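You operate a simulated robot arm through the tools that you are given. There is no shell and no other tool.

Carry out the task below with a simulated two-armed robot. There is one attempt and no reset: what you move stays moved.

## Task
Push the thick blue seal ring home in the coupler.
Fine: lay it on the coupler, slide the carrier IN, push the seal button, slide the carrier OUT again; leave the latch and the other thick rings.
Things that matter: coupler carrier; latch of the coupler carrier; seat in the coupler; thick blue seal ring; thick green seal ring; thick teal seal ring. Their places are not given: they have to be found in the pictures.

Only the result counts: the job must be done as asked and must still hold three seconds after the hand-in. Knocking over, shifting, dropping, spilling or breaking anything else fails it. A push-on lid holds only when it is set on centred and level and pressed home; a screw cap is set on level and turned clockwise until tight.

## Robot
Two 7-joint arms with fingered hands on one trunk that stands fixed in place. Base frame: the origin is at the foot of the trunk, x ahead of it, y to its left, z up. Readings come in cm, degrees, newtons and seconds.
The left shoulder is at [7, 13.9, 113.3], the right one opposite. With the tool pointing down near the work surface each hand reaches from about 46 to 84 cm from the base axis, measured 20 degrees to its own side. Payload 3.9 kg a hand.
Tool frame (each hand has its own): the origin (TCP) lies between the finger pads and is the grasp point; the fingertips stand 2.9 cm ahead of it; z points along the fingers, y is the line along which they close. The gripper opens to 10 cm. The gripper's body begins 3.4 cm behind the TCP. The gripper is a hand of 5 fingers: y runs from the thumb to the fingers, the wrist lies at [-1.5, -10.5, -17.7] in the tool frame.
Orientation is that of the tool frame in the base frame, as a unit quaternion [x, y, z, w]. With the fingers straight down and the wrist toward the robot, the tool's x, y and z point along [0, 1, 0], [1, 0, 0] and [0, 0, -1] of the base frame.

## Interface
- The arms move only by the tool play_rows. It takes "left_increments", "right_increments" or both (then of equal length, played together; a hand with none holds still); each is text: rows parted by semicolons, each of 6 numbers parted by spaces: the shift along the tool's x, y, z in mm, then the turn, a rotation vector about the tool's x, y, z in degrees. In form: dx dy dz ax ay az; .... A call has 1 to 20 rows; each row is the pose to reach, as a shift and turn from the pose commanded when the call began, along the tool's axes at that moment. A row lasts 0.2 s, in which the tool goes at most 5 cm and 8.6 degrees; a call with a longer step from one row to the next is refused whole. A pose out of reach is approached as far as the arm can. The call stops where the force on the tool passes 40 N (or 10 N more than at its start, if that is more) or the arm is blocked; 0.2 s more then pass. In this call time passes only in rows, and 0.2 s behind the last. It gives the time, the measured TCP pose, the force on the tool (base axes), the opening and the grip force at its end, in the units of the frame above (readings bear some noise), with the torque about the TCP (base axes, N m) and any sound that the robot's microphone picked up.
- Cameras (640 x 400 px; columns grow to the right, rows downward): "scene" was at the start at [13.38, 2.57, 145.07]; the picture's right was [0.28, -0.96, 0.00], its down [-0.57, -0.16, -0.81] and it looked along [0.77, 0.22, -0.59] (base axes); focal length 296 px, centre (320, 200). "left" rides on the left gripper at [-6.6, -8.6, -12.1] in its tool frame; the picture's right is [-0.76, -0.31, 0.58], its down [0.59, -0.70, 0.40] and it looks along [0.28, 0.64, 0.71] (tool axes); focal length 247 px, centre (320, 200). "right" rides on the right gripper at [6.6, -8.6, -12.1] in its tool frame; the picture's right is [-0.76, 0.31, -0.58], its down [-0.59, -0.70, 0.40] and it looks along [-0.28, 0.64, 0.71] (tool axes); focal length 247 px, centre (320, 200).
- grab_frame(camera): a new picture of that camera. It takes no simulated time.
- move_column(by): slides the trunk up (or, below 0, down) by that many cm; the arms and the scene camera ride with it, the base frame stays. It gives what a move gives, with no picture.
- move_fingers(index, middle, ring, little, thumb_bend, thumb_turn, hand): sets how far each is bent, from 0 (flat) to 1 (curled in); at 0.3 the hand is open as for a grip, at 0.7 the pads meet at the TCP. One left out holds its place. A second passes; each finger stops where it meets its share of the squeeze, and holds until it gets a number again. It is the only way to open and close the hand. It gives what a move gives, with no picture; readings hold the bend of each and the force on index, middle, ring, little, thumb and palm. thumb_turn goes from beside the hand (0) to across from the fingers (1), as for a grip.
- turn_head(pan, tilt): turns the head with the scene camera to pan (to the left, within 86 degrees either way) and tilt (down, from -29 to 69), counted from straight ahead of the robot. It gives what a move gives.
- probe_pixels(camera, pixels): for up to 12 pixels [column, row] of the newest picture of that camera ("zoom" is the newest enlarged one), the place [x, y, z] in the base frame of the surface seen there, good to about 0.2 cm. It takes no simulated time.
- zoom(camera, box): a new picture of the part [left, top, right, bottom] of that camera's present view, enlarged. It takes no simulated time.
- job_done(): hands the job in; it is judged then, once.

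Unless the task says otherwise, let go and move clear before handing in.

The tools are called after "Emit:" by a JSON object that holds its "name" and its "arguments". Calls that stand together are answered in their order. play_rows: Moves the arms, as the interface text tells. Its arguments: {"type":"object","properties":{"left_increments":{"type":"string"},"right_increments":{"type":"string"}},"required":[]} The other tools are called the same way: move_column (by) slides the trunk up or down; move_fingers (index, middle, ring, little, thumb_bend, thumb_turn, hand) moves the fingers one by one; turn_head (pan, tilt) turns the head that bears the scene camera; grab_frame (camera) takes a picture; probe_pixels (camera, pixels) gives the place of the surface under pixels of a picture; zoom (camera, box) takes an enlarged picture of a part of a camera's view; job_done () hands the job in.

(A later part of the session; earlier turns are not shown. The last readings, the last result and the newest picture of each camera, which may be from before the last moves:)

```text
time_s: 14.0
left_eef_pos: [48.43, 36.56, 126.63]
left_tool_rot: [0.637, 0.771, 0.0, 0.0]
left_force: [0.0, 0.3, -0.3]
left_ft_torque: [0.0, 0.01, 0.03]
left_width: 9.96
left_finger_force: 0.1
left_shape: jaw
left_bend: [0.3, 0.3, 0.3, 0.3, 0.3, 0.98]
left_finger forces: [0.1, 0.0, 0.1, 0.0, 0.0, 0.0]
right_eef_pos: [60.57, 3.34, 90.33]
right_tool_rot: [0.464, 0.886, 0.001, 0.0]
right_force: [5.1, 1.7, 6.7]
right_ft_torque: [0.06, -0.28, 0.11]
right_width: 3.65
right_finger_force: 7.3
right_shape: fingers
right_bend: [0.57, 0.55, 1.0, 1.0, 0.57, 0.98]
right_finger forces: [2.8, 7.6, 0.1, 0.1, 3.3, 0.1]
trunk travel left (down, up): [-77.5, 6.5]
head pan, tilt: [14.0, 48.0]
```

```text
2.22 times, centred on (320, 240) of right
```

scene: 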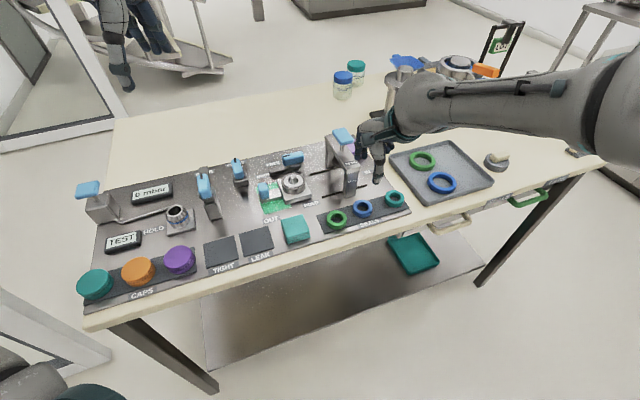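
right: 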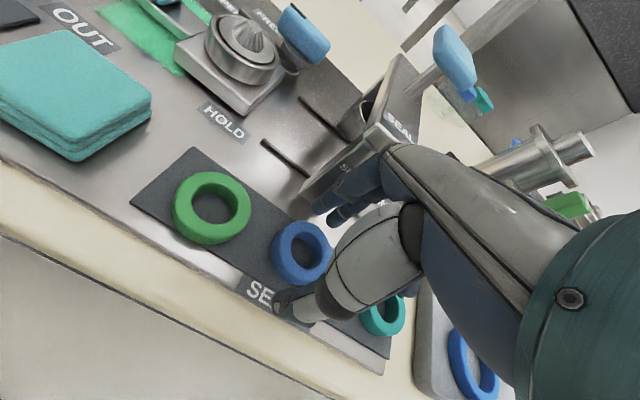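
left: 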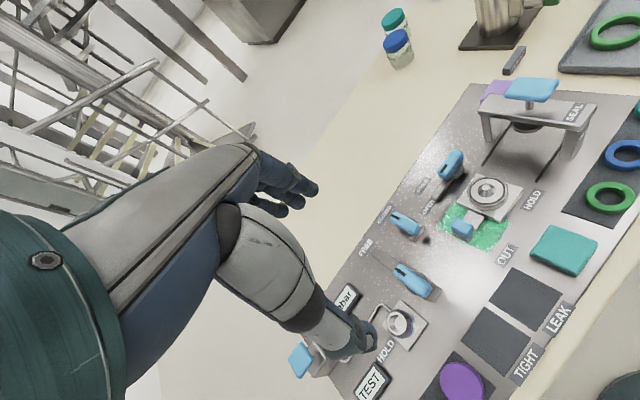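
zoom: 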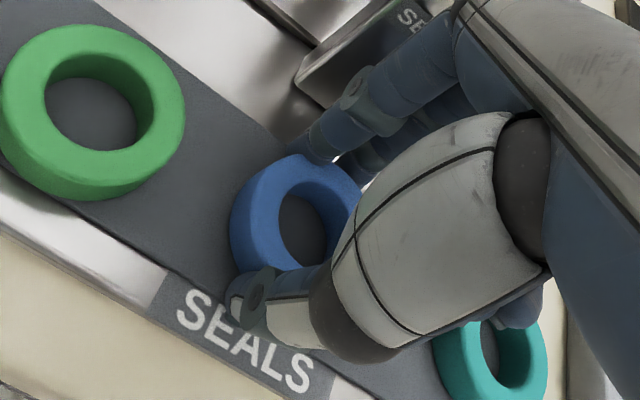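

The tool feels 6.7 N upward, so a fingertip or the ring is pressing on the strip. I'll lift by 3 mm and look at the forces.

Emit:
{"name": "play_rows", "arguments": {"right_increments": "0 0 -1.5 0 0 0; 0 0 -3 0 0 0; 0 0 -3 0 0 0"}}

Emit:
{"name": "zoom", "arguments": {"camera": "right", "box": [240, 150, 400, 330]}}

```text
time_s: 14.8
left_eef_pos: [48.48, 36.48, 126.78]
left_tool_rot: [0.637, 0.771, 0.0, 0.0]
left_force: [-0.5, -0.1, -0.5]
left_ft_torque: [0.0, -0.04, 0.01]
left_width: 9.99
left_finger_force: 0.1
left_shape: jaw
left_bend: [0.3, 0.3, 0.3, 0.3, 0.3, 0.98]
left_finger forces: [0.0, 0.0, 0.0, 0.0, 0.0, 0.0]
right_eef_pos: [60.48, 3.18, 90.58]
right_tool_rot: [0.463, 0.886, -0.001, 0.0]
right_force: [0.5, 0.2, -0.3]
right_ft_torque: [-0.01, 0.03, -0.01]
right_width: 3.6
right_finger_force: 4.2
right_shape: fingers
right_bend: [0.57, 0.57, 1.0, 1.0, 0.57, 0.97]
right_finger forces: [2.1, 2.4, 0.1, 0.0, 4.0, 0.0]
trunk travel left (down, up): [-77.5, 6.5]
head pan, tilt: [14.0, 48.0]
```

```text
2.22 times, centred on (320, 240) of right
```

zoom: 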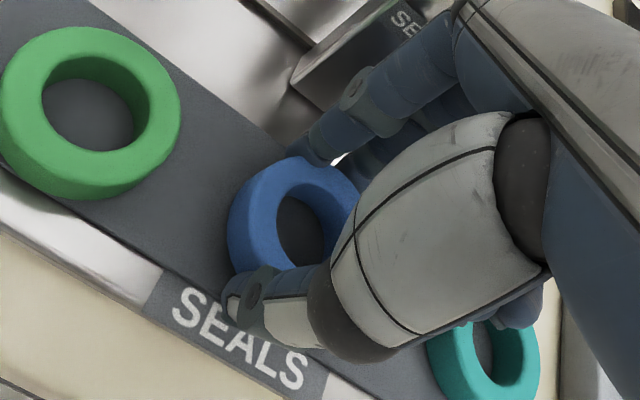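

The pinch is now balanced (2.1+2.4 vs 4.0 N) with no net tool force. I'll squeeze slightly more and lift 2 cm, then check that the ring comes along.

Emit:
{"name": "move_fingers", "arguments": {"hand": "right", "index": 0.64, "middle": 0.64, "thumb_bend": 0.64}}

Emit:
{"name": "play_rows", "arguments": {"right_increments": "0 0 -4 0 0 0; 0 0 -8 0 0 0; 0 0 -14 0 0 0; 0 0 -20 0 0 0"}}

Emit:
{"name": "zoom", "arguments": {"camera": "right", "box": [240, 150, 400, 330]}}

Emit:
{"name": "zoom", "arguments": {"camera": "scene", "box": [345, 165, 395, 225]}}

```text
time_s: 15.8
left_eef_pos: [48.47, 36.71, 126.58]
left_tool_rot: [0.637, 0.771, 0.0, 0.001]
left_force: [-0.7, 0.6, 0.4]
left_ft_torque: [-0.02, -0.01, 0.0]
left_width: 9.97
left_finger_force: 0.0
left_shape: jaw
left_bend: [0.3, 0.3, 0.3, 0.3, 0.3, 0.98]
left_finger forces: [0.0, 0.0, 0.1, 0.1, 0.0, 0.0]
right_eef_pos: [60.6, 3.2, 90.74]
right_tool_rot: [0.465, 0.885, 0.0, 0.0]
right_force: [-0.3, 0.2, 0.4]
right_ft_torque: [0.01, -0.02, -0.01]
right_width: 3.49
right_finger_force: 6.8
right_shape: fingers
right_bend: [0.6, 0.59, 1.0, 1.0, 0.57, 0.97]
right_finger forces: [3.9, 3.9, 0.0, 0.1, 6.7, 0.0]
trunk travel left (down, up): [-77.5, 6.5]
head pan, tilt: [14.0, 48.0]
```

```text
time_s: 16.8
left_eef_pos: [48.53, 36.56, 126.7]
left_tool_rot: [0.637, 0.771, 0.0, 0.001]
left_force: [0.6, -0.1, 0.9]
left_ft_torque: [-0.03, -0.01, 0.01]
left_width: 9.96
left_finger_force: 0.0
left_shape: jaw
left_bend: [0.3, 0.3, 0.3, 0.3, 0.3, 0.98]
left_finger forces: [0.0, 0.0, 0.0, 0.0, 0.0, 0.1]
right_eef_pos: [60.35, 3.16, 92.49]
right_tool_rot: [0.464, 0.886, 0.0, 0.0]
right_force: [-0.1, -0.2, 0.4]
right_ft_torque: [-0.03, 0.01, -0.01]
right_width: 3.52
right_finger_force: 7.3
right_shape: fingers
right_bend: [0.6, 0.59, 1.0, 1.0, 0.57, 0.97]
right_finger forces: [3.8, 4.0, 0.1, 0.1, 6.8, 0.0]
trunk travel left (down, up): [-77.5, 6.5]
head pan, tilt: [14.0, 48.0]
```

```text
2.22 times, centred on (320, 240) of right
```

zoom: 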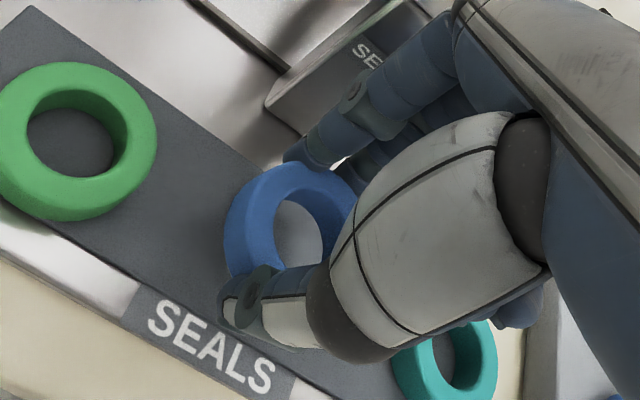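

```text
6.67 times, centred on (370, 195) of scene
```

zoom: 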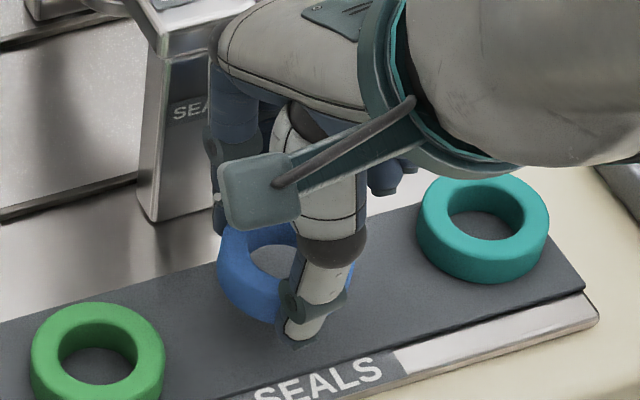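

The ring is held and clear of the strip. I'll lift 9 cm more and check the ring's level before carrying it to the seat.

Emit:
{"name": "play_rows", "arguments": {"right_increments": "0 -2 -15 0 0 0; 0 -4 -30 0 0 0; 0 -5 -45 0 0 0; 0 -5 -60 0 0 0; 0 -5 -75 0 0 0; 0 -5 -90 0 0 0"}}

Emit:
{"name": "zoom", "arguments": {"camera": "right", "box": [240, 150, 400, 330]}}

Emit:
{"name": "grab_frame", "arguments": {"camera": "scene"}}

```text
time_s: 18.2
left_eef_pos: [48.51, 36.6, 126.63]
left_tool_rot: [0.637, 0.771, 0.001, 0.0]
left_force: [0.7, -0.1, -0.2]
left_ft_torque: [0.04, 0.04, 0.02]
left_width: 9.99
left_finger_force: 0.1
left_shape: jaw
left_bend: [0.3, 0.3, 0.3, 0.3, 0.3, 0.98]
left_finger forces: [0.0, 0.0, 0.0, 0.0, 0.0, 0.1]
right_eef_pos: [60.16, 2.94, 101.75]
right_tool_rot: [0.465, 0.885, 0.0, 0.0]
right_force: [-0.1, 0.8, -1.4]
right_ft_torque: [0.01, -0.03, 0.0]
right_width: 3.49
right_finger_force: 7.0
right_shape: fingers
right_bend: [0.6, 0.59, 1.0, 1.0, 0.57, 0.97]
right_finger forces: [3.7, 4.0, 0.0, 0.0, 6.8, 0.0]
trunk travel left (down, up): [-77.5, 6.5]
head pan, tilt: [14.0, 48.0]
```

```text
2.22 times, centred on (320, 240) of right
```

zoom: 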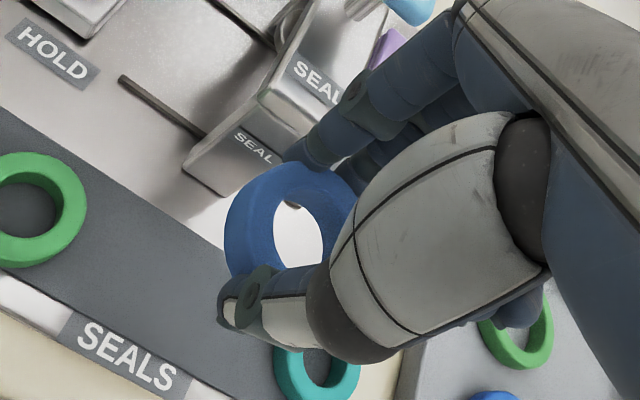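

```text
taken
```

scene: 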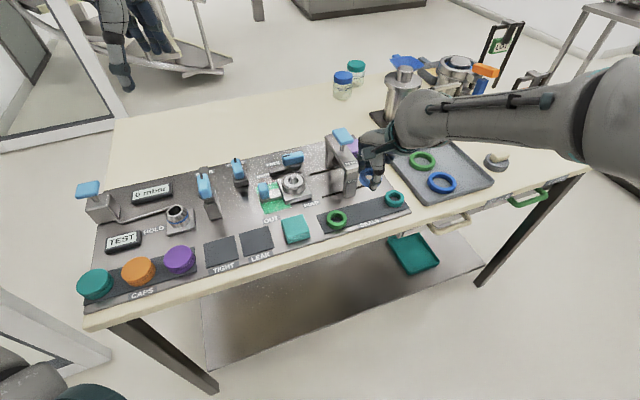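

The ring is in the pinch. I'll probe its top face in the zoom to get its pose relative to the TCP.

Emit:
{"name": "zoom", "arguments": {"camera": "right", "box": [285, 205, 345, 285]}}

```text
5.00 times, centred on (315, 245) of right
```

zoom: 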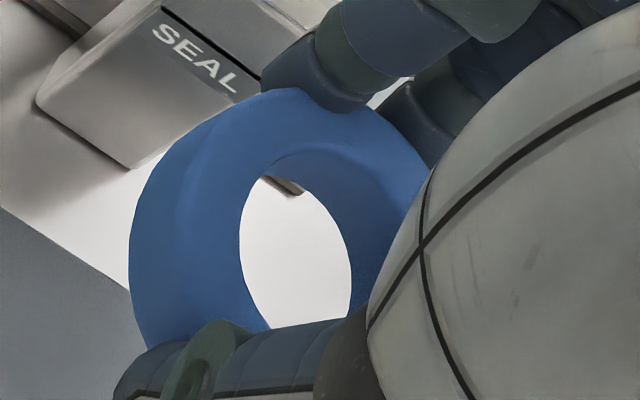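

Emit:
{"name": "probe_pixels", "arguments": {"camera": "zoom", "pixels": [[215, 150], [200, 200], [205, 260], [220, 310], [250, 110], [290, 120], [340, 130], [380, 160], [140, 240], [160, 310], [230, 190], [225, 240]]}}

Emit:
{"name": "probe_pixels", "arguments": {"camera": "zoom", "pixels": [[340, 180], [370, 250], [320, 165], [280, 160], [245, 200], [180, 180], [150, 200], [135, 270], [150, 330], [240, 320], [300, 92], [400, 150]]}}

```text
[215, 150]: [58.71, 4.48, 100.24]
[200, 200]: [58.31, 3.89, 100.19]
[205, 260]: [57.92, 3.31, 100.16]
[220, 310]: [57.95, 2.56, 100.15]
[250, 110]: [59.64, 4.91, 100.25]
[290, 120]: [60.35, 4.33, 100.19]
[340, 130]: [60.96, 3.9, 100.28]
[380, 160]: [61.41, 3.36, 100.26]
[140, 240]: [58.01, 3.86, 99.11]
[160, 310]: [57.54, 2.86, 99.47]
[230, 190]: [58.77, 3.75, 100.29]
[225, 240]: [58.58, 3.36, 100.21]
```

```text
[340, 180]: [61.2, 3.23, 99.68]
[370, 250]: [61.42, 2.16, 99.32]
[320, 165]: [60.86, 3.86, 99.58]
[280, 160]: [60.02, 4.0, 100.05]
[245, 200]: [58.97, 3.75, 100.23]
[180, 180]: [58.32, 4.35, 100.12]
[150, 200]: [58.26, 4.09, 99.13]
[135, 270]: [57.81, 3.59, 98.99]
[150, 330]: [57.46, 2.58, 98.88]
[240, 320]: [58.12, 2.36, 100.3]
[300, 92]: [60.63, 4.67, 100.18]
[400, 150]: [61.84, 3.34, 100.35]
```

The ring's top face is level (z≈100.2 throughout), its bottom ≈0.25 cm below the fingertips, centre ≈(59.75,2.68). I'll carry it along −u by 13.5 cm and then +v by 13.7 cm to hover over the seat.

Emit:
{"name": "play_rows", "arguments": {"right_increments": "20 0 0 0 0 0; 45 0 0 0 0 0; 70 0 0 0 0 0; 95 0 0 0 0 0; 120 10 0 0 0 0; 135 30 0 0 0 0; 135 55 0 0 0 0; 135 80 0 0 0 0; 135 105 0 0 0 0; 135 125 0 0 0 0; 135 137 0 0 0 0"}}

Emit:
{"name": "grab_frame", "arguments": {"camera": "scene"}}

Emit:
{"name": "grab_frame", "arguments": {"camera": "right"}}

```text
time_s: 20.6
left_eef_pos: [48.56, 36.45, 126.58]
left_tool_rot: [0.637, 0.771, 0.0, 0.0]
left_force: [-0.8, -0.3, 0.1]
left_ft_torque: [0.0, 0.04, -0.01]
left_width: 9.97
left_finger_force: 0.1
left_shape: jaw
left_bend: [0.3, 0.3, 0.3, 0.3, 0.3, 0.98]
left_finger forces: [0.0, 0.0, 0.0, 0.0, 0.1, 0.0]
right_eef_pos: [63.74, 21.78, 101.51]
right_tool_rot: [0.465, 0.885, -0.001, 0.002]
right_force: [0.8, -0.3, 0.1]
right_ft_torque: [0.0, 0.03, -0.02]
right_width: 3.49
right_finger_force: 7.3
right_shape: fingers
right_bend: [0.6, 0.59, 1.0, 1.0, 0.57, 0.97]
right_finger forces: [4.0, 4.1, 0.0, 0.1, 6.6, 0.0]
trunk travel left (down, up): [-77.5, 6.5]
head pan, tilt: [14.0, 48.0]
```

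```text
taken
```

scene: 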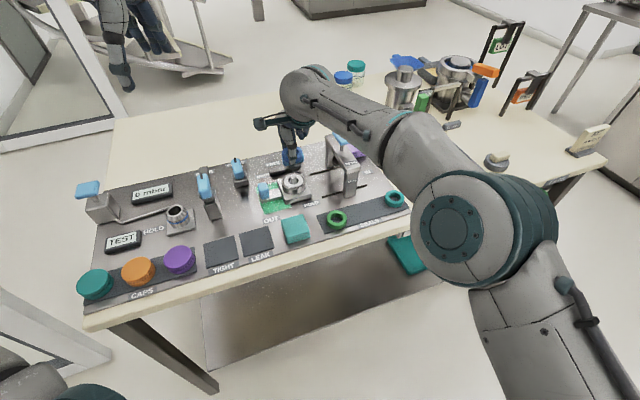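

```text
taken
```

right: 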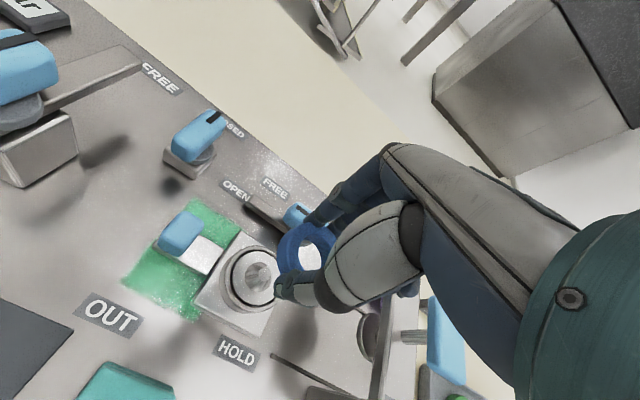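

The ring hovers near the seat. I'll measure both the held ring and the seat/cone in the same camera to align them.

Emit:
{"name": "zoom", "arguments": {"camera": "right", "box": [190, 200, 350, 340]}}

Emit:
{"name": "probe_pixels", "arguments": {"camera": "zoom", "pixels": [[255, 280], [285, 280], [240, 265], [240, 295], [160, 270], [200, 210], [265, 208], [155, 320], [200, 360], [270, 355], [320, 330], [270, 265]]}}

```text
2.86 times, centred on (270, 270) of right
```

zoom: 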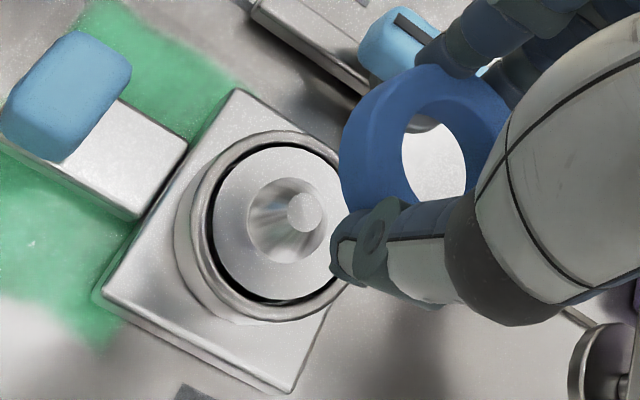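

```text
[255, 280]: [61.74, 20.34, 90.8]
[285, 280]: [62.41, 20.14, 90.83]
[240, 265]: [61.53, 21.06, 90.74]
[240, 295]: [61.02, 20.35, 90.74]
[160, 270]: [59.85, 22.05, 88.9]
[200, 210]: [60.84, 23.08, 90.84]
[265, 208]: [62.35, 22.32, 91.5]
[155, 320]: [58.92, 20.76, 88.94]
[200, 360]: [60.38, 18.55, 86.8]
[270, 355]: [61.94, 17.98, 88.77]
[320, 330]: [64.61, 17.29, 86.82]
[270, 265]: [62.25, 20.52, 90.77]
```

Emit:
{"name": "probe_pixels", "arguments": {"camera": "zoom", "pixels": [[303, 212], [290, 205], [316, 212], [303, 228], [212, 225], [345, 215], [275, 150], [278, 298], [222, 180], [330, 170], [235, 280], [320, 285]]}}

Emit:
{"name": "probe_pixels", "arguments": {"camera": "zoom", "pixels": [[348, 140], [372, 95], [415, 68], [480, 75], [508, 110], [385, 195], [365, 165], [405, 100], [395, 140], [400, 165], [440, 95], [460, 110]]}}

```text
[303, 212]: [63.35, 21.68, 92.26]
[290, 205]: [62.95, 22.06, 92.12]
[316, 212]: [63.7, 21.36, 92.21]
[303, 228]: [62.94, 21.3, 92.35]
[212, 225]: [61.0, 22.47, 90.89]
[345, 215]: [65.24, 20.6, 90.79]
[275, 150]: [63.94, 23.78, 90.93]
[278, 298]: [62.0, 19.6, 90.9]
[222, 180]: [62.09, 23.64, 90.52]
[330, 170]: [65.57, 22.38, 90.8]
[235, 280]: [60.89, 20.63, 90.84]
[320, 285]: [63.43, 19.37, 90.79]
```

```text
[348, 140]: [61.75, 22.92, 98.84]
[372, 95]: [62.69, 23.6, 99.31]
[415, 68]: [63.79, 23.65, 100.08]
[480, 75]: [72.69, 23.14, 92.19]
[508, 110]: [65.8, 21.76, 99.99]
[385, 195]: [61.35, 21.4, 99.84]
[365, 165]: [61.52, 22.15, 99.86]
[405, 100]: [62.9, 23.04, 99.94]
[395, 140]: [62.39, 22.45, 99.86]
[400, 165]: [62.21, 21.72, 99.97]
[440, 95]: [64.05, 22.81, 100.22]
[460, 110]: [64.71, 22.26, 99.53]
```

Seat centre from this camera ≈(63.25,21.62). Now a closer zoom on the held ring for its centre.

Emit:
{"name": "zoom", "arguments": {"camera": "right", "box": [265, 215, 345, 285]}}

```text
5.71 times, centred on (305, 250) of right
```

zoom: 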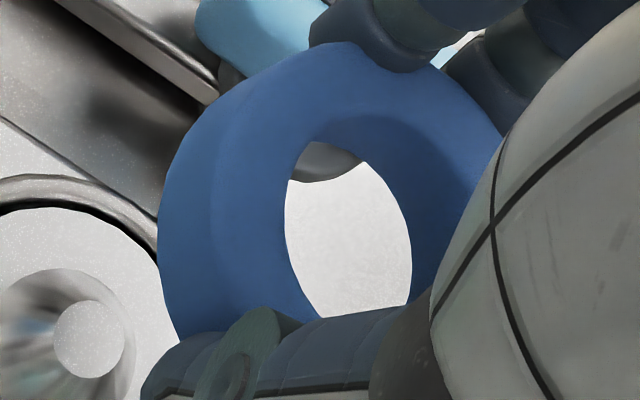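

Emit:
{"name": "probe_pixels", "arguments": {"camera": "zoom", "pixels": [[230, 115], [260, 80], [300, 55], [340, 48], [430, 75], [480, 110], [212, 200], [215, 250], [235, 310], [285, 215], [305, 150], [295, 270]]}}

Emit:
{"name": "probe_pixels", "arguments": {"camera": "zoom", "pixels": [[350, 115], [390, 130], [320, 130], [420, 180], [415, 280], [250, 200], [250, 260], [290, 100], [340, 85], [400, 95], [450, 130], [165, 250]]}}

```text
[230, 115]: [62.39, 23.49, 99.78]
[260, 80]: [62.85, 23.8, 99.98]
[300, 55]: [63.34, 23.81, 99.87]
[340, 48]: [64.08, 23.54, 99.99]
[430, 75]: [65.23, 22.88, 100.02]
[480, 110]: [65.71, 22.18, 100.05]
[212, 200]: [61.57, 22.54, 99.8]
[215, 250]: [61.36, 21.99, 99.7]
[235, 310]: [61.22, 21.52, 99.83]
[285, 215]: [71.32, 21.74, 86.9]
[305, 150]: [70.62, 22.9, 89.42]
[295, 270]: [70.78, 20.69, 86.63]
```

```text
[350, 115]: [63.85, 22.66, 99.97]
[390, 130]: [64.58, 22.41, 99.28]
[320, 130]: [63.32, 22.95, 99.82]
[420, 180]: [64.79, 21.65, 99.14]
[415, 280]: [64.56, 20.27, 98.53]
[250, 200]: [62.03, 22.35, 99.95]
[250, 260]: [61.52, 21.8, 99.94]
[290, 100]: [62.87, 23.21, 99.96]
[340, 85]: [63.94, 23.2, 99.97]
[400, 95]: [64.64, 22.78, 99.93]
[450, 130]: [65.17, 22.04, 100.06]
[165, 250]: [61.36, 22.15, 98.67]
```

Ring centre ≈(63.48,21.58) vs seat ≈(63.27,21.62), and the ring tilts about 2° with the thumb side low. I'll correct by +1.5 mm x, about −1 mm y, +2° about x and descend 55 mm for a recheck.

Emit:
{"name": "play_rows", "arguments": {"right_increments": "1.5 -1 10 1 0 0; 1.5 -1 22 2 0 0; 1.5 -1 34 2 0 0; 1.5 -1 45 2 0 0; 1.5 -1 55 2 0 0"}}

Emit:
{"name": "zoom", "arguments": {"camera": "right", "box": [225, 190, 365, 310]}}

Emit:
{"name": "zoom", "arguments": {"camera": "scene", "box": [252, 140, 332, 210]}}

```text
time_s: 21.8
left_eef_pos: [48.5, 36.65, 126.62]
left_tool_rot: [0.637, 0.771, 0.0, 0.001]
left_force: [-0.1, -0.5, -0.3]
left_ft_torque: [0.02, -0.02, 0.0]
left_width: 10.0
left_finger_force: 0.2
left_shape: jaw
left_bend: [0.3, 0.3, 0.3, 0.3, 0.3, 0.98]
left_finger forces: [0.0, 0.1, 0.0, 0.0, 0.0, 0.0]
right_eef_pos: [63.63, 22.0, 96.26]
right_tool_rot: [0.463, 0.886, -0.016, -0.008]
right_force: [1.3, 0.0, 0.2]
right_ft_torque: [0.02, 0.02, -0.01]
right_width: 3.47
right_finger_force: 6.9
right_shape: fingers
right_bend: [0.6, 0.59, 1.0, 1.0, 0.57, 0.97]
right_finger forces: [3.9, 4.0, 0.1, 0.0, 6.7, 0.0]
trunk travel left (down, up): [-77.5, 6.5]
head pan, tilt: [14.0, 48.0]
```

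```text
3.33 times, centred on (295, 250) of right
```

zoom: 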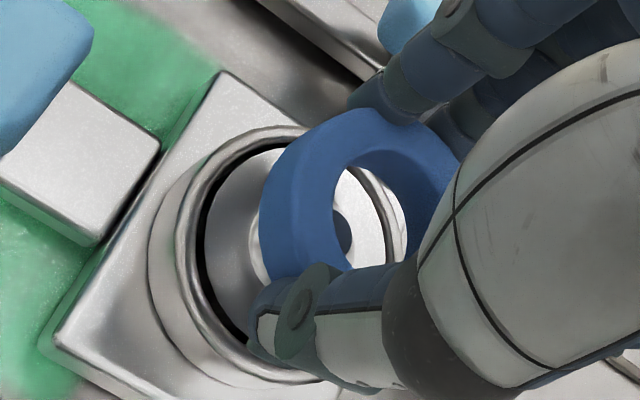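

```text
5.71 times, centred on (292, 175) of scene
```

zoom: 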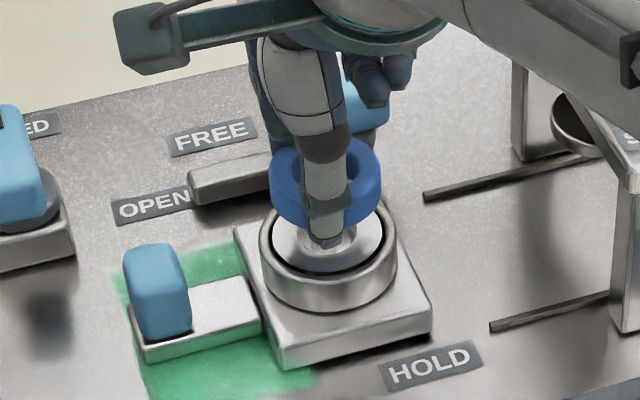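

The ring hovers ≈2 cm above the disc. I'll probe ring edge and seat rim again in the right zoom.

Emit:
{"name": "zoom", "arguments": {"camera": "right", "box": [225, 190, 365, 310]}}

Emit:
{"name": "probe_pixels", "arguments": {"camera": "zoom", "pixels": [[290, 160], [312, 130], [345, 112], [375, 110], [425, 125], [452, 150], [280, 200], [278, 240], [290, 265], [340, 160], [335, 200], [380, 155]]}}

Emit:
{"name": "probe_pixels", "arguments": {"camera": "zoom", "pixels": [[210, 180], [202, 240], [215, 290], [240, 320], [270, 148], [237, 155], [300, 135], [195, 190], [183, 240], [195, 300], [225, 350], [250, 140]]}}

```text
3.33 times, centred on (295, 250) of right
```

zoom: 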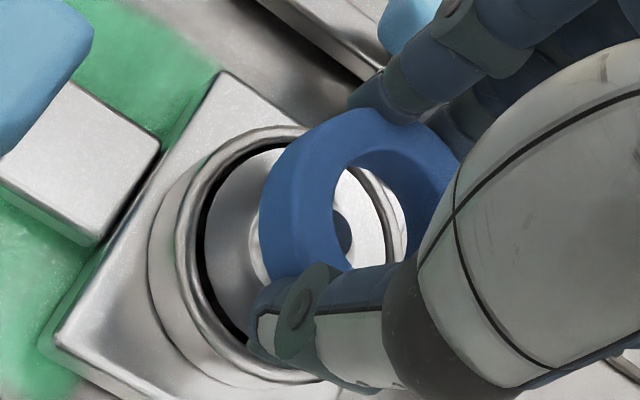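

```text
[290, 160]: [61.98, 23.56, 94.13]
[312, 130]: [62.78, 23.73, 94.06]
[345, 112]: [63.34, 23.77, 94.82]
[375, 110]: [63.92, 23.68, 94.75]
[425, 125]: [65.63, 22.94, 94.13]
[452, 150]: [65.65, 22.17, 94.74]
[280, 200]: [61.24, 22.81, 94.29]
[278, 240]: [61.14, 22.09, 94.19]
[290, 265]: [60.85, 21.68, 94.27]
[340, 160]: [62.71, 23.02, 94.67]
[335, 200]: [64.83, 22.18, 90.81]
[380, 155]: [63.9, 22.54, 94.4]
```

```text
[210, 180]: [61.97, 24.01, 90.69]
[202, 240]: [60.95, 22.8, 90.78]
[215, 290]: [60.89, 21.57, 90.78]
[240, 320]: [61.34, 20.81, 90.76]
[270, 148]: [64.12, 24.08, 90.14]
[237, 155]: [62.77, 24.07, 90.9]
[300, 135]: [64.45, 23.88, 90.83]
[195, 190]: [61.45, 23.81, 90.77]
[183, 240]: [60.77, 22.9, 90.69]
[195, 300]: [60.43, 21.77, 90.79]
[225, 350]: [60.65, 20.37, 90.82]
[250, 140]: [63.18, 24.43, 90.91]
```

In the scene zoom the ring's column centre (≈325) matches the seat axis (≈328 minus the height shift). I'll check fore-aft by probing ring and seat in a scene zoom.

Emit:
{"name": "zoom", "arguments": {"camera": "scene", "box": [276, 156, 316, 196]}}

```text
10.00 times, centred on (296, 176) of scene
```

zoom: 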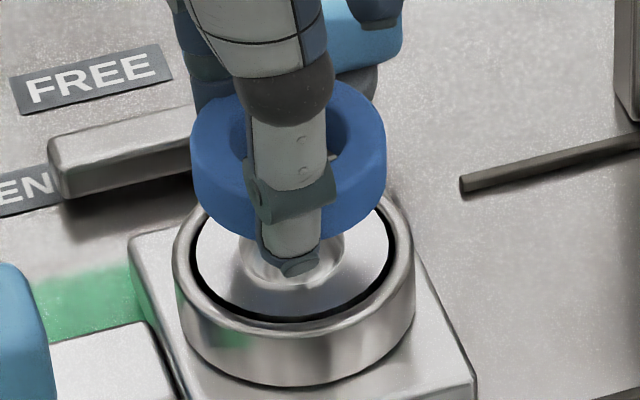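

Emit:
{"name": "probe_pixels", "arguments": {"camera": "zoom", "pixels": [[196, 140], [382, 145], [365, 100], [205, 115], [350, 90], [215, 200], [370, 190], [230, 175], [350, 175], [340, 110], [225, 130], [345, 150]]}}

Emit:
{"name": "probe_pixels", "arguments": {"camera": "zoom", "pixels": [[180, 255], [408, 245], [293, 330], [195, 250], [392, 245], [293, 312], [230, 300], [360, 295], [330, 265], [255, 265], [400, 220], [185, 225]]}}

```text
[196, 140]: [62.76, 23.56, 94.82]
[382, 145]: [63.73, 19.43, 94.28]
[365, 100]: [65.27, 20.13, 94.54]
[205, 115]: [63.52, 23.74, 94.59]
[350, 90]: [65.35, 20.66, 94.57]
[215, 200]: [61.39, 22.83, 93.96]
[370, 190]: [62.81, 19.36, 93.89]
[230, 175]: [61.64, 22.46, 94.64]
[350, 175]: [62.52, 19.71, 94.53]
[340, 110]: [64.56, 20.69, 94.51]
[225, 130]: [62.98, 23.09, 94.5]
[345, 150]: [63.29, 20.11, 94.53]
```

```text
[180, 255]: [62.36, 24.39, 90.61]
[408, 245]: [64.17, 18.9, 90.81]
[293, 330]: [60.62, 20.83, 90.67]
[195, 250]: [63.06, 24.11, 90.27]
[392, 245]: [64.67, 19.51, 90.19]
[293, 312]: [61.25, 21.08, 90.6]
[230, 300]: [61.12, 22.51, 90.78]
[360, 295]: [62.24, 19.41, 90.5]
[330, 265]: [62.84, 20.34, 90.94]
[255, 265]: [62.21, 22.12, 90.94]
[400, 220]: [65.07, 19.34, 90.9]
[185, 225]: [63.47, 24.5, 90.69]
```

Both cameras agree: ring centre (63.37,21.55), seat centre (63.35,21.62). Ring bottom is ≈2.1 cm over the disc; I'll descend 18 mm.

Emit:
{"name": "play_rows", "arguments": {"right_increments": "0 0 4 0 0 0; 0 0 8 0 0 0; 0 0 11 0 0 0; 0 0 14 0 0 0; 0 0 16 0 0 0; 0 0 18 0 0 0"}}

Emit:
{"name": "zoom", "arguments": {"camera": "scene", "box": [276, 156, 316, 196]}}

Emit:
{"name": "zoom", "arguments": {"camera": "right", "box": [225, 190, 365, 310]}}

```text
time_s: 23.2
left_eef_pos: [48.51, 36.5, 126.62]
left_tool_rot: [0.637, 0.771, -0.001, 0.0]
left_force: [-0.3, -0.1, 0.1]
left_ft_torque: [0.02, 0.01, 0.02]
left_width: 10.0
left_finger_force: 0.0
left_shape: jaw
left_bend: [0.3, 0.3, 0.3, 0.3, 0.3, 0.98]
left_finger forces: [0.0, 0.0, 0.1, 0.0, 0.1, 0.1]
right_eef_pos: [63.55, 22.01, 94.41]
right_tool_rot: [0.464, 0.886, -0.015, -0.008]
right_force: [0.0, -0.8, 0.0]
right_ft_torque: [0.0, -0.02, -0.04]
right_width: 3.48
right_finger_force: 7.7
right_shape: fingers
right_bend: [0.6, 0.59, 1.0, 1.0, 0.57, 0.97]
right_finger forces: [3.9, 3.9, 0.0, 0.1, 6.6, 0.0]
trunk travel left (down, up): [-77.5, 6.5]
head pan, tilt: [14.0, 48.0]
```

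```text
10.00 times, centred on (296, 176) of scene
```

zoom: 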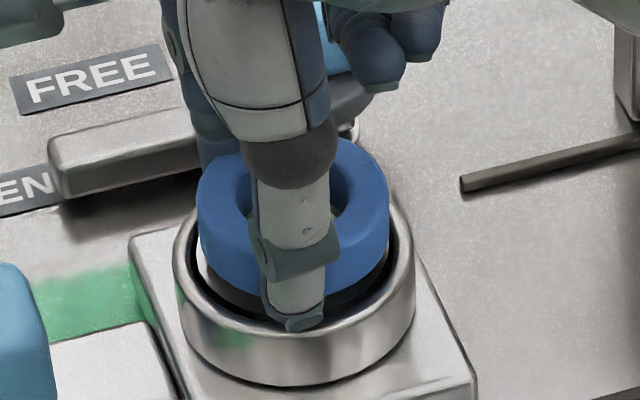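

```text
3.33 times, centred on (295, 250) of right
```

zoom: 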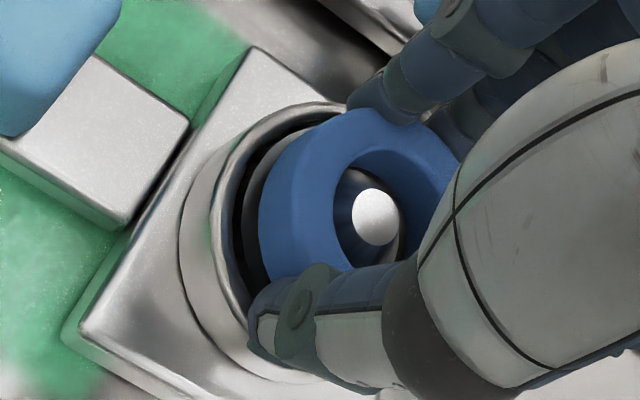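

The cone is now inside the ring's hole and the ring is centred on the seat (columns 198–389 vs seat centre 293). Descending 2 mm more and reading the force.

Emit:
{"name": "play_rows", "arguments": {"right_increments": "0 0 1 0 0 0; 0 0 2 0 0 0; 0 0 2 0 0 0"}}

```text
time_s: 24.0
left_eef_pos: [48.66, 36.6, 126.64]
left_tool_rot: [0.637, 0.771, 0.0, 0.0]
left_force: [0.0, -0.3, 0.0]
left_ft_torque: [0.02, 0.01, -0.01]
left_width: 9.98
left_finger_force: 0.0
left_shape: jaw
left_bend: [0.3, 0.3, 0.3, 0.3, 0.3, 0.98]
left_finger forces: [0.0, 0.0, 0.0, 0.1, 0.0, 0.0]
right_eef_pos: [63.62, 21.93, 94.32]
right_tool_rot: [0.464, 0.885, -0.016, -0.008]
right_force: [-1.1, -0.3, 1.3]
right_ft_torque: [0.03, -0.06, -0.01]
right_width: 3.47
right_finger_force: 7.9
right_shape: fingers
right_bend: [0.6, 0.59, 1.0, 1.0, 0.57, 0.97]
right_finger forces: [3.9, 5.6, 0.0, 0.1, 6.7, 0.0]
trunk travel left (down, up): [-77.5, 6.5]
head pan, tilt: [14.0, 48.0]
```

Slight contact (Fz 1.3 N) is starting. One more millimetre to see whether the ring is seated on the disc.

Emit:
{"name": "play_rows", "arguments": {"right_increments": "0 0 1 0 0 0; 0 0 1 0 0 0"}}

Emit:
{"name": "zoom", "arguments": {"camera": "scene", "box": [276, 156, 316, 196]}}

Emit:
{"name": "zoom", "arguments": {"camera": "right", "box": [225, 190, 365, 310]}}

```text
time_s: 24.6
left_eef_pos: [48.42, 36.63, 126.63]
left_tool_rot: [0.637, 0.771, 0.001, 0.0]
left_force: [0.6, -0.4, 0.1]
left_ft_torque: [0.0, 0.04, -0.01]
left_width: 9.99
left_finger_force: 0.0
left_shape: jaw
left_bend: [0.3, 0.3, 0.3, 0.3, 0.3, 0.98]
left_finger forces: [0.0, 0.1, 0.1, 0.0, 0.0, 0.0]
right_eef_pos: [63.55, 21.96, 94.36]
right_tool_rot: [0.464, 0.886, -0.015, -0.008]
right_force: [2.4, 2.6, 5.5]
right_ft_torque: [0.11, -0.16, 0.0]
right_width: 3.44
right_finger_force: 9.6
right_shape: fingers
right_bend: [0.6, 0.59, 1.0, 1.0, 0.57, 0.97]
right_finger forces: [5.1, 8.5, 0.0, 0.0, 6.3, 0.0]
trunk travel left (down, up): [-77.5, 6.5]
head pan, tilt: [14.0, 48.0]
```

```text
10.00 times, centred on (296, 176) of scene
```

zoom: 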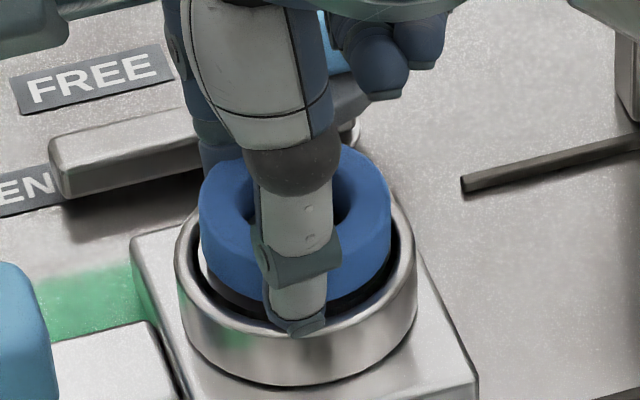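

```text
3.33 times, centred on (295, 250) of right
```

zoom: 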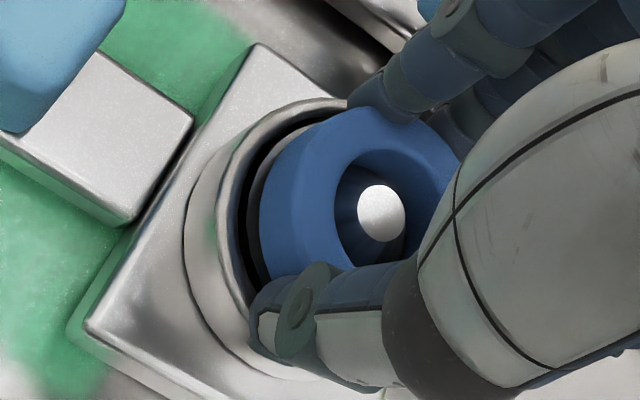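

Contact is 5.5 N now. I'll probe the ring's top height and centre against the seat before letting go.

Emit:
{"name": "probe_pixels", "arguments": {"camera": "zoom", "pixels": [[300, 190], [305, 160], [335, 125], [375, 120], [430, 130], [300, 240], [320, 200], [380, 210], [268, 180], [330, 150], [265, 220], [440, 150]]}}

Emit:
{"name": "zoom", "arguments": {"camera": "scene", "box": [276, 156, 316, 196]}}

Emit:
{"name": "probe_pixels", "arguments": {"camera": "zoom", "pixels": [[205, 205], [385, 200], [370, 165], [225, 230], [350, 235], [230, 270], [355, 285], [360, 210], [220, 175], [240, 190], [345, 190], [210, 280]]}}

```text
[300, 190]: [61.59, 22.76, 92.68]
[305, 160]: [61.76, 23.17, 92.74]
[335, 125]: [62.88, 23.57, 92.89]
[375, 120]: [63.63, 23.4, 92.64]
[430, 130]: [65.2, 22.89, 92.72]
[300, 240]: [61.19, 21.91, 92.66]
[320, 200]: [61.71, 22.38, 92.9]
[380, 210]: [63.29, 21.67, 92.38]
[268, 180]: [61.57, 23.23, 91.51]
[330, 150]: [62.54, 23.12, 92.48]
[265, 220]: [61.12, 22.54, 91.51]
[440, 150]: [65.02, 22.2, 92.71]
```

```text
10.00 times, centred on (296, 176) of scene
```

zoom: 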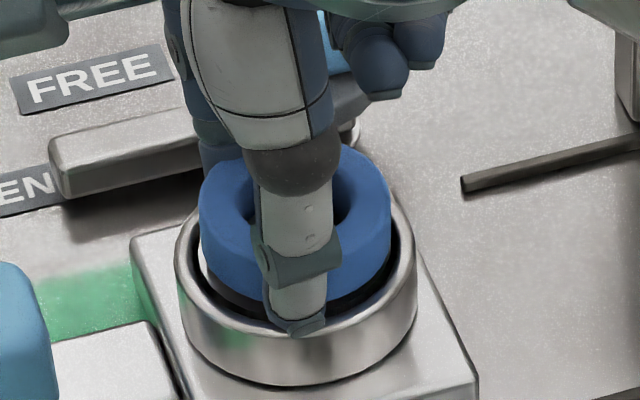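

```text
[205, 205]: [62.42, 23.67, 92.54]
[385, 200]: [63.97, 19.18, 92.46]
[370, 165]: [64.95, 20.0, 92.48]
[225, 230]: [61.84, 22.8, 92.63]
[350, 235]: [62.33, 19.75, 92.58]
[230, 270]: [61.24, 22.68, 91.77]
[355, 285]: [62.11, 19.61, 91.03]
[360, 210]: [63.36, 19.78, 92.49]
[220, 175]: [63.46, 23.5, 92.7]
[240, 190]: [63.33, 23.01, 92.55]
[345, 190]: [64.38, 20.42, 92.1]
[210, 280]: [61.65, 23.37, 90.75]
```

The ring top is at z≈92.6 and centred, its bottom within ≈2 mm of the disc around the cone; a fingertip seems to touch the rim. I'll ease up 1 mm and open the fingers gently.

Emit:
{"name": "play_rows", "arguments": {"right_increments": "0 0 -1 0 0 0; 0 0 -1 0 0 0"}}

Emit:
{"name": "move_fingers", "arguments": {"hand": "right", "index": 0.55, "middle": 0.55, "thumb_bend": 0.54}}

Emit:
{"name": "zoom", "arguments": {"camera": "scene", "box": [276, 156, 316, 196]}}

Emit:
{"name": "zoom", "arguments": {"camera": "right", "box": [225, 190, 365, 310]}}

```text
time_s: 25.2
left_eef_pos: [48.62, 36.58, 126.66]
left_tool_rot: [0.636, 0.771, 0.0, 0.0]
left_force: [-0.1, 0.1, -0.8]
left_ft_torque: [-0.01, 0.04, 0.01]
left_width: 9.94
left_finger_force: 0.0
left_shape: jaw
left_bend: [0.3, 0.3, 0.3, 0.3, 0.3, 0.98]
left_finger forces: [0.0, 0.0, 0.0, 0.1, 0.0, 0.0]
right_eef_pos: [63.47, 21.86, 94.15]
right_tool_rot: [0.464, 0.885, -0.014, -0.008]
right_force: [4.6, 1.7, 5.0]
right_ft_torque: [0.12, -0.28, 0.02]
right_width: 3.45
right_finger_force: 10.0
right_shape: fingers
right_bend: [0.59, 0.59, 1.0, 1.0, 0.58, 0.97]
right_finger forces: [5.1, 9.2, 0.0, 0.0, 5.8, 0.1]
trunk travel left (down, up): [-77.5, 6.5]
head pan, tilt: [14.0, 48.0]
```

```text
time_s: 26.2
left_eef_pos: [48.54, 36.53, 126.7]
left_tool_rot: [0.637, 0.771, 0.0, 0.0]
left_force: [0.5, -0.2, 0.3]
left_ft_torque: [-0.02, -0.01, 0.0]
left_width: 9.98
left_finger_force: 0.0
left_shape: jaw
left_bend: [0.3, 0.3, 0.3, 0.3, 0.3, 0.98]
left_finger forces: [0.0, 0.0, 0.0, 0.0, 0.0, 0.0]
right_eef_pos: [63.42, 21.89, 94.09]
right_tool_rot: [0.463, 0.886, -0.016, -0.008]
right_force: [-0.3, 0.0, -0.2]
right_ft_torque: [-0.01, -0.03, 0.03]
right_width: 3.97
right_finger_force: 0.7
right_shape: fingers
right_bend: [0.55, 0.55, 1.0, 1.0, 0.54, 0.97]
right_finger forces: [0.1, 0.3, 0.0, 0.0, 0.4, 0.0]
trunk travel left (down, up): [-77.5, 6.5]
head pan, tilt: [14.0, 48.0]
```

```text
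10.00 times, centred on (296, 176) of scene
```

zoom: 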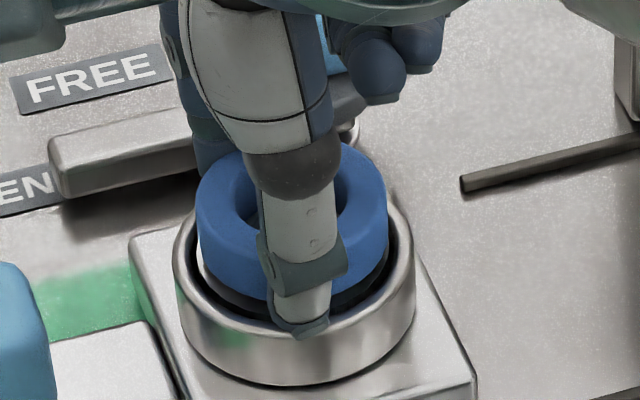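

```text
3.33 times, centred on (295, 250) of right
```

zoom: 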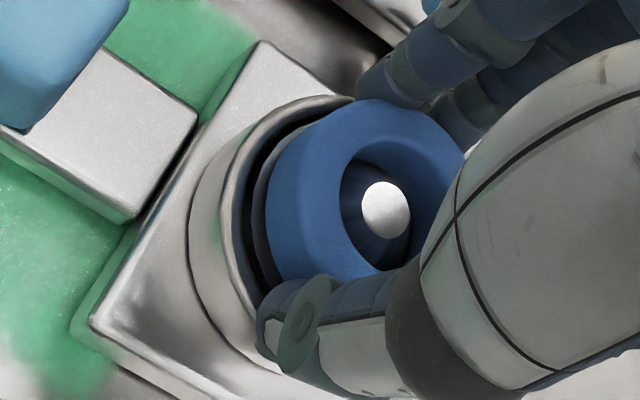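

Forces fell to ≈0 and the ring stayed around the cone. I'll open further so all pads are clear.

Emit:
{"name": "move_fingers", "arguments": {"hand": "right", "index": 0.5, "middle": 0.5, "thumb_bend": 0.48}}

Emit:
{"name": "zoom", "arguments": {"camera": "scene", "box": [276, 156, 316, 196]}}

Emit:
{"name": "zoom", "arguments": {"camera": "right", "box": [225, 190, 365, 310]}}

```text
time_s: 27.2
left_eef_pos: [48.63, 36.53, 126.67]
left_tool_rot: [0.637, 0.771, 0.0, 0.0]
left_force: [0.0, -0.3, -0.5]
left_ft_torque: [0.01, 0.01, -0.01]
left_width: 9.94
left_finger_force: 0.0
left_shape: jaw
left_bend: [0.3, 0.3, 0.3, 0.3, 0.3, 0.98]
left_finger forces: [0.0, 0.0, 0.0, 0.1, 0.1, 0.0]
right_eef_pos: [63.5, 21.9, 94.24]
right_tool_rot: [0.464, 0.886, -0.015, -0.009]
right_force: [0.3, -1.0, -0.6]
right_ft_torque: [-0.03, 0.0, 0.01]
right_width: 5.26
right_finger_force: 0.1
right_shape: fingers
right_bend: [0.5, 0.5, 1.0, 1.0, 0.48, 0.97]
right_finger forces: [0.0, 0.0, 0.1, 0.0, 0.0, 0.0]
trunk travel left (down, up): [-77.5, 6.5]
head pan, tilt: [14.0, 48.0]
```

```text
10.00 times, centred on (296, 176) of scene
```

zoom: 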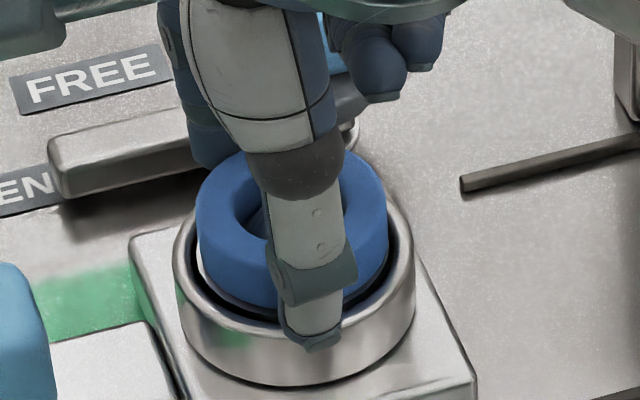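

```text
3.33 times, centred on (295, 250) of right
```

zoom: 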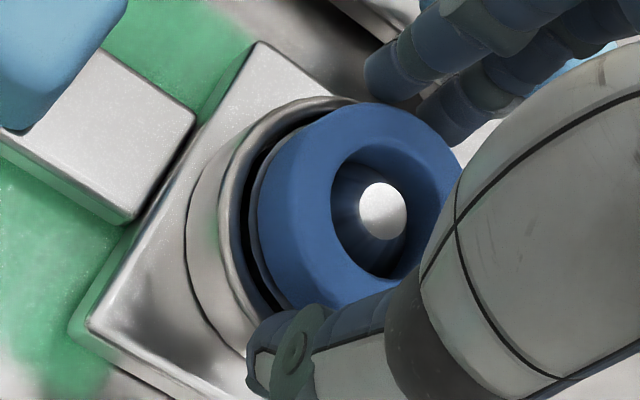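

The ring has dropped onto the disc around the cone and the fingers are clear. I'll raise the right hand straight up about 11 cm.

Emit:
{"name": "play_rows", "arguments": {"right_increments": "0 -0.3 -7 0 0 0; 0 -0.6 -15 0 0 0; 0 -1 -25 0 0 0; 0 -1.5 -40 0 0 0; 0 -2 -60 0 0 0; 0 -3 -80 -1 0 0; 0 -4 -100 -2 0 0; 0 -4 -115 -2 0 0"}}

Emit:
{"name": "zoom", "arguments": {"camera": "scene", "box": [256, 140, 336, 210]}}

Emit:
{"name": "grab_frame", "arguments": {"camera": "right"}}

```text
time_s: 29.0
left_eef_pos: [48.5, 36.69, 126.69]
left_tool_rot: [0.636, 0.771, 0.0, 0.0]
left_force: [-0.1, 0.4, -0.5]
left_ft_torque: [0.0, -0.02, 0.0]
left_width: 9.96
left_finger_force: 0.0
left_shape: jaw
left_bend: [0.3, 0.3, 0.3, 0.3, 0.3, 0.98]
left_finger forces: [0.1, 0.0, 0.1, 0.0, 0.0, 0.0]
right_eef_pos: [63.77, 21.48, 105.47]
right_tool_rot: [0.467, 0.884, 0.001, -0.002]
right_force: [0.2, -0.2, -0.6]
right_ft_torque: [-0.02, 0.01, -0.03]
right_width: 5.21
right_finger_force: 0.1
right_shape: fingers
right_bend: [0.5, 0.5, 1.0, 1.0, 0.48, 0.98]
right_finger forces: [0.1, 0.0, 0.0, 0.0, 0.1, 0.0]
trunk travel left (down, up): [-77.5, 6.5]
head pan, tilt: [14.0, 48.0]
```

```text
5.71 times, centred on (296, 175) of scene
```

zoom: 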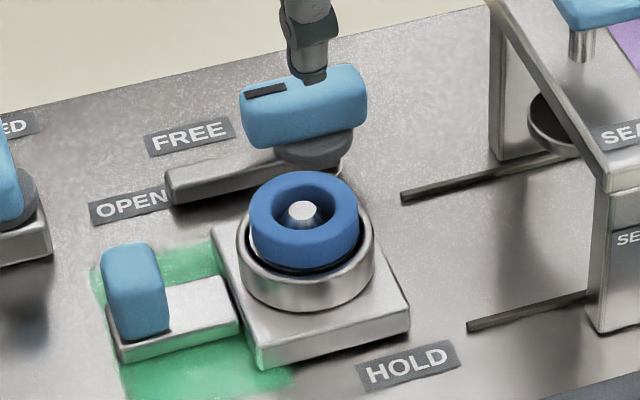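

```text
taken
```

right: 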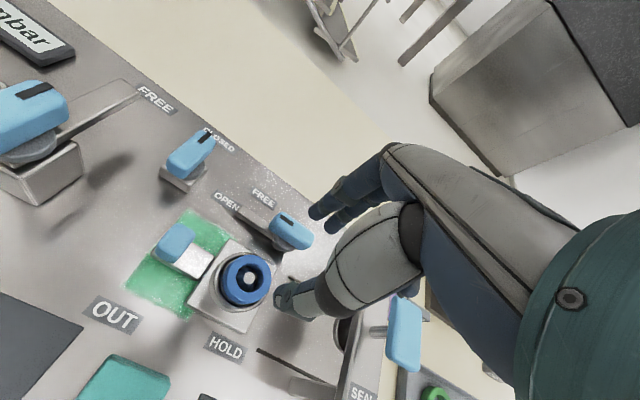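

The ring lies on the coupler. A closer look to confirm it is centred and level.

Emit:
{"name": "zoom", "arguments": {"camera": "scene", "box": [276, 158, 316, 194]}}

Emit:
{"name": "zoom", "arguments": {"camera": "right", "box": [190, 220, 300, 340]}}

```text
11.11 times, centred on (296, 176) of scene
```

zoom: 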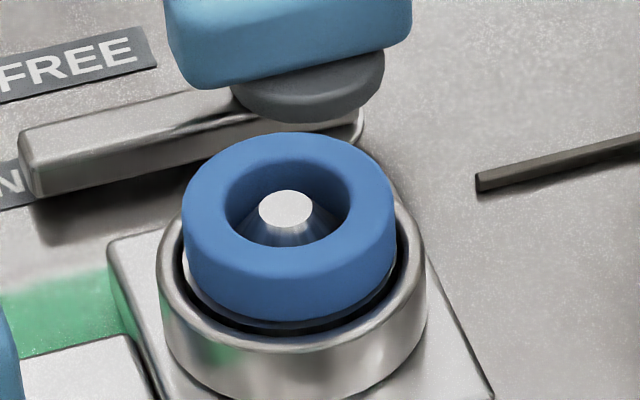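

```text
3.33 times, centred on (245, 280) of right
```

zoom: 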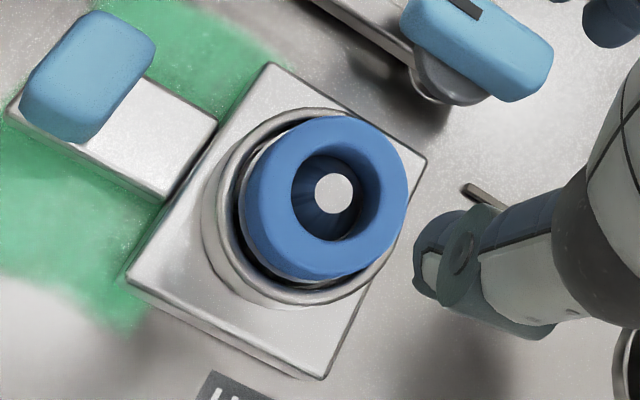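

The ring rests level and centred around the cone. Next I'll retract the right hand back to its starting area, high and clear, so the left hand can work the knob and button.

Emit:
{"name": "play_rows", "arguments": {"right_increments": "0 0 -25 0 0 0; 0 0 -55 0 0 0; 0 0 -85 0 0 0; -18.5 -26.2 -100 0 0 2; -37 -52.4 -110 0 0 4; -55.5 -78.6 -120 0 0 6; -74 -104.8 -130 0 0 8; -92.5 -131 -140 0 0 10; -111 -157.2 -150 0 0 12; -129.5 -183.4 -160 0 0 14; -148 -209.6 -170 0 0 16; -166.5 -235.8 -180 0 0 18; -185 -262 -185 0 0 20; -203.5 -288 -185 0 0 22; -222 -314 -185 0 0 23.8"}}

Emit:
{"name": "grab_frame", "arguments": {"camera": "scene"}}

```text
time_s: 32.2
left_eef_pos: [48.55, 36.37, 126.77]
left_tool_rot: [0.637, 0.771, 0.0, -0.001]
left_force: [0.2, 0.0, -0.3]
left_ft_torque: [0.0, -0.01, 0.02]
left_width: 10.0
left_finger_force: 0.1
left_shape: jaw
left_bend: [0.3, 0.3, 0.3, 0.3, 0.3, 0.98]
left_finger forces: [0.0, 0.1, 0.1, 0.0, 0.0, 0.1]
right_eef_pos: [50.26, -14.33, 123.98]
right_tool_rot: [0.637, 0.771, 0.001, 0.0]
right_force: [-0.2, -1.7, 0.3]
right_ft_torque: [-0.01, 0.01, 0.03]
right_width: 5.27
right_finger_force: 0.1
right_shape: fingers
right_bend: [0.5, 0.5, 1.0, 1.0, 0.48, 0.98]
right_finger forces: [0.0, 0.0, 0.0, 0.0, 0.0, 0.1]
right hand out of reach, approached as far as the arm can: row 3
trunk travel left (down, up): [-77.5, 6.5]
head pan, tilt: [14.0, 48.0]
```

```text
taken
```

scene: 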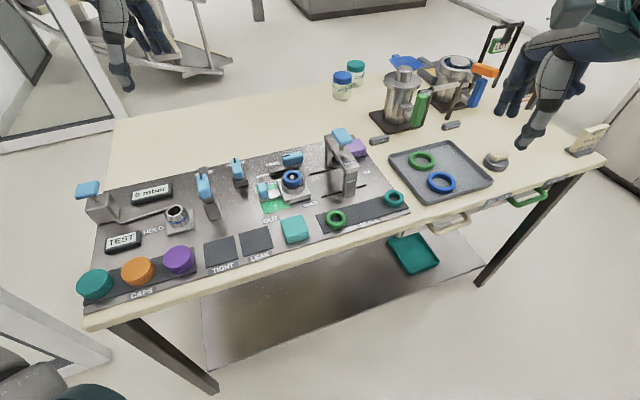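

The right hand is home and the ring sits in the coupler at (292,178). Before bringing the left hand to the knob I'll check the neighbours (levers at (237,168), (205,183)) for clearance.

Emit:
{"name": "zoom", "arguments": {"camera": "scene", "box": [190, 145, 310, 220]}}

```text
5.33 times, centred on (250, 182) of scene
```

zoom: 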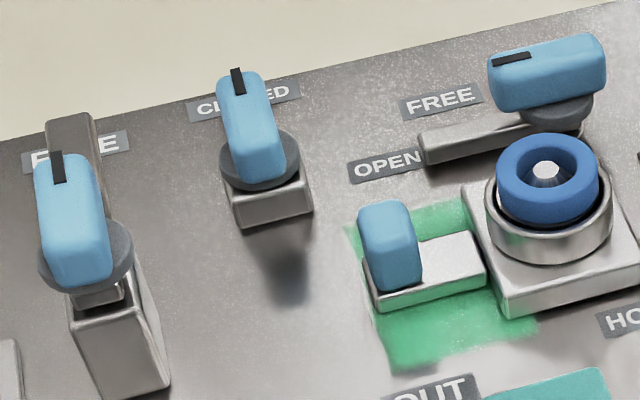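

Emit:
{"name": "probe_pixels", "arguments": {"camera": "zoom", "pixels": [[245, 110], [265, 165], [240, 180], [270, 210], [70, 220], [75, 275], [120, 330], [60, 180], [425, 150], [545, 75], [380, 210], [390, 225]]}}

Emit:
{"name": "probe_pixels", "arguments": {"camera": "zoom", "pixels": [[363, 205], [405, 205], [365, 265], [415, 280], [368, 225], [410, 235], [385, 203], [390, 290], [380, 305], [480, 275], [475, 235], [372, 300]]}}

```text
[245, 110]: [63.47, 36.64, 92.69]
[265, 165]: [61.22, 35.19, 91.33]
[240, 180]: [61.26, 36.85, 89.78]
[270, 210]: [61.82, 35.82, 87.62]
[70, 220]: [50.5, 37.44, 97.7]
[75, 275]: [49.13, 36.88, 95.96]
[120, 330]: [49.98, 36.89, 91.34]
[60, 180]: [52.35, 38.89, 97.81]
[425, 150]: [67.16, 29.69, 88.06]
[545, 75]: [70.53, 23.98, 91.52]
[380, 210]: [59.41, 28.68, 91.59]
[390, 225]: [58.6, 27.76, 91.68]
```

```text
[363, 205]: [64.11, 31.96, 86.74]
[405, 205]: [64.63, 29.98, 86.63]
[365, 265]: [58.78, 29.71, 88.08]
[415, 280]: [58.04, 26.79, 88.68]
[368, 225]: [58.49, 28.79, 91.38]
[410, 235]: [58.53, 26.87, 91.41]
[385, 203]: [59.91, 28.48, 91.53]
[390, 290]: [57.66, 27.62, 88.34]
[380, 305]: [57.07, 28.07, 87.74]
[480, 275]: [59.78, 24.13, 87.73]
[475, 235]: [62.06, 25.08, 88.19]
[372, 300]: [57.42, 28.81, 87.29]
```

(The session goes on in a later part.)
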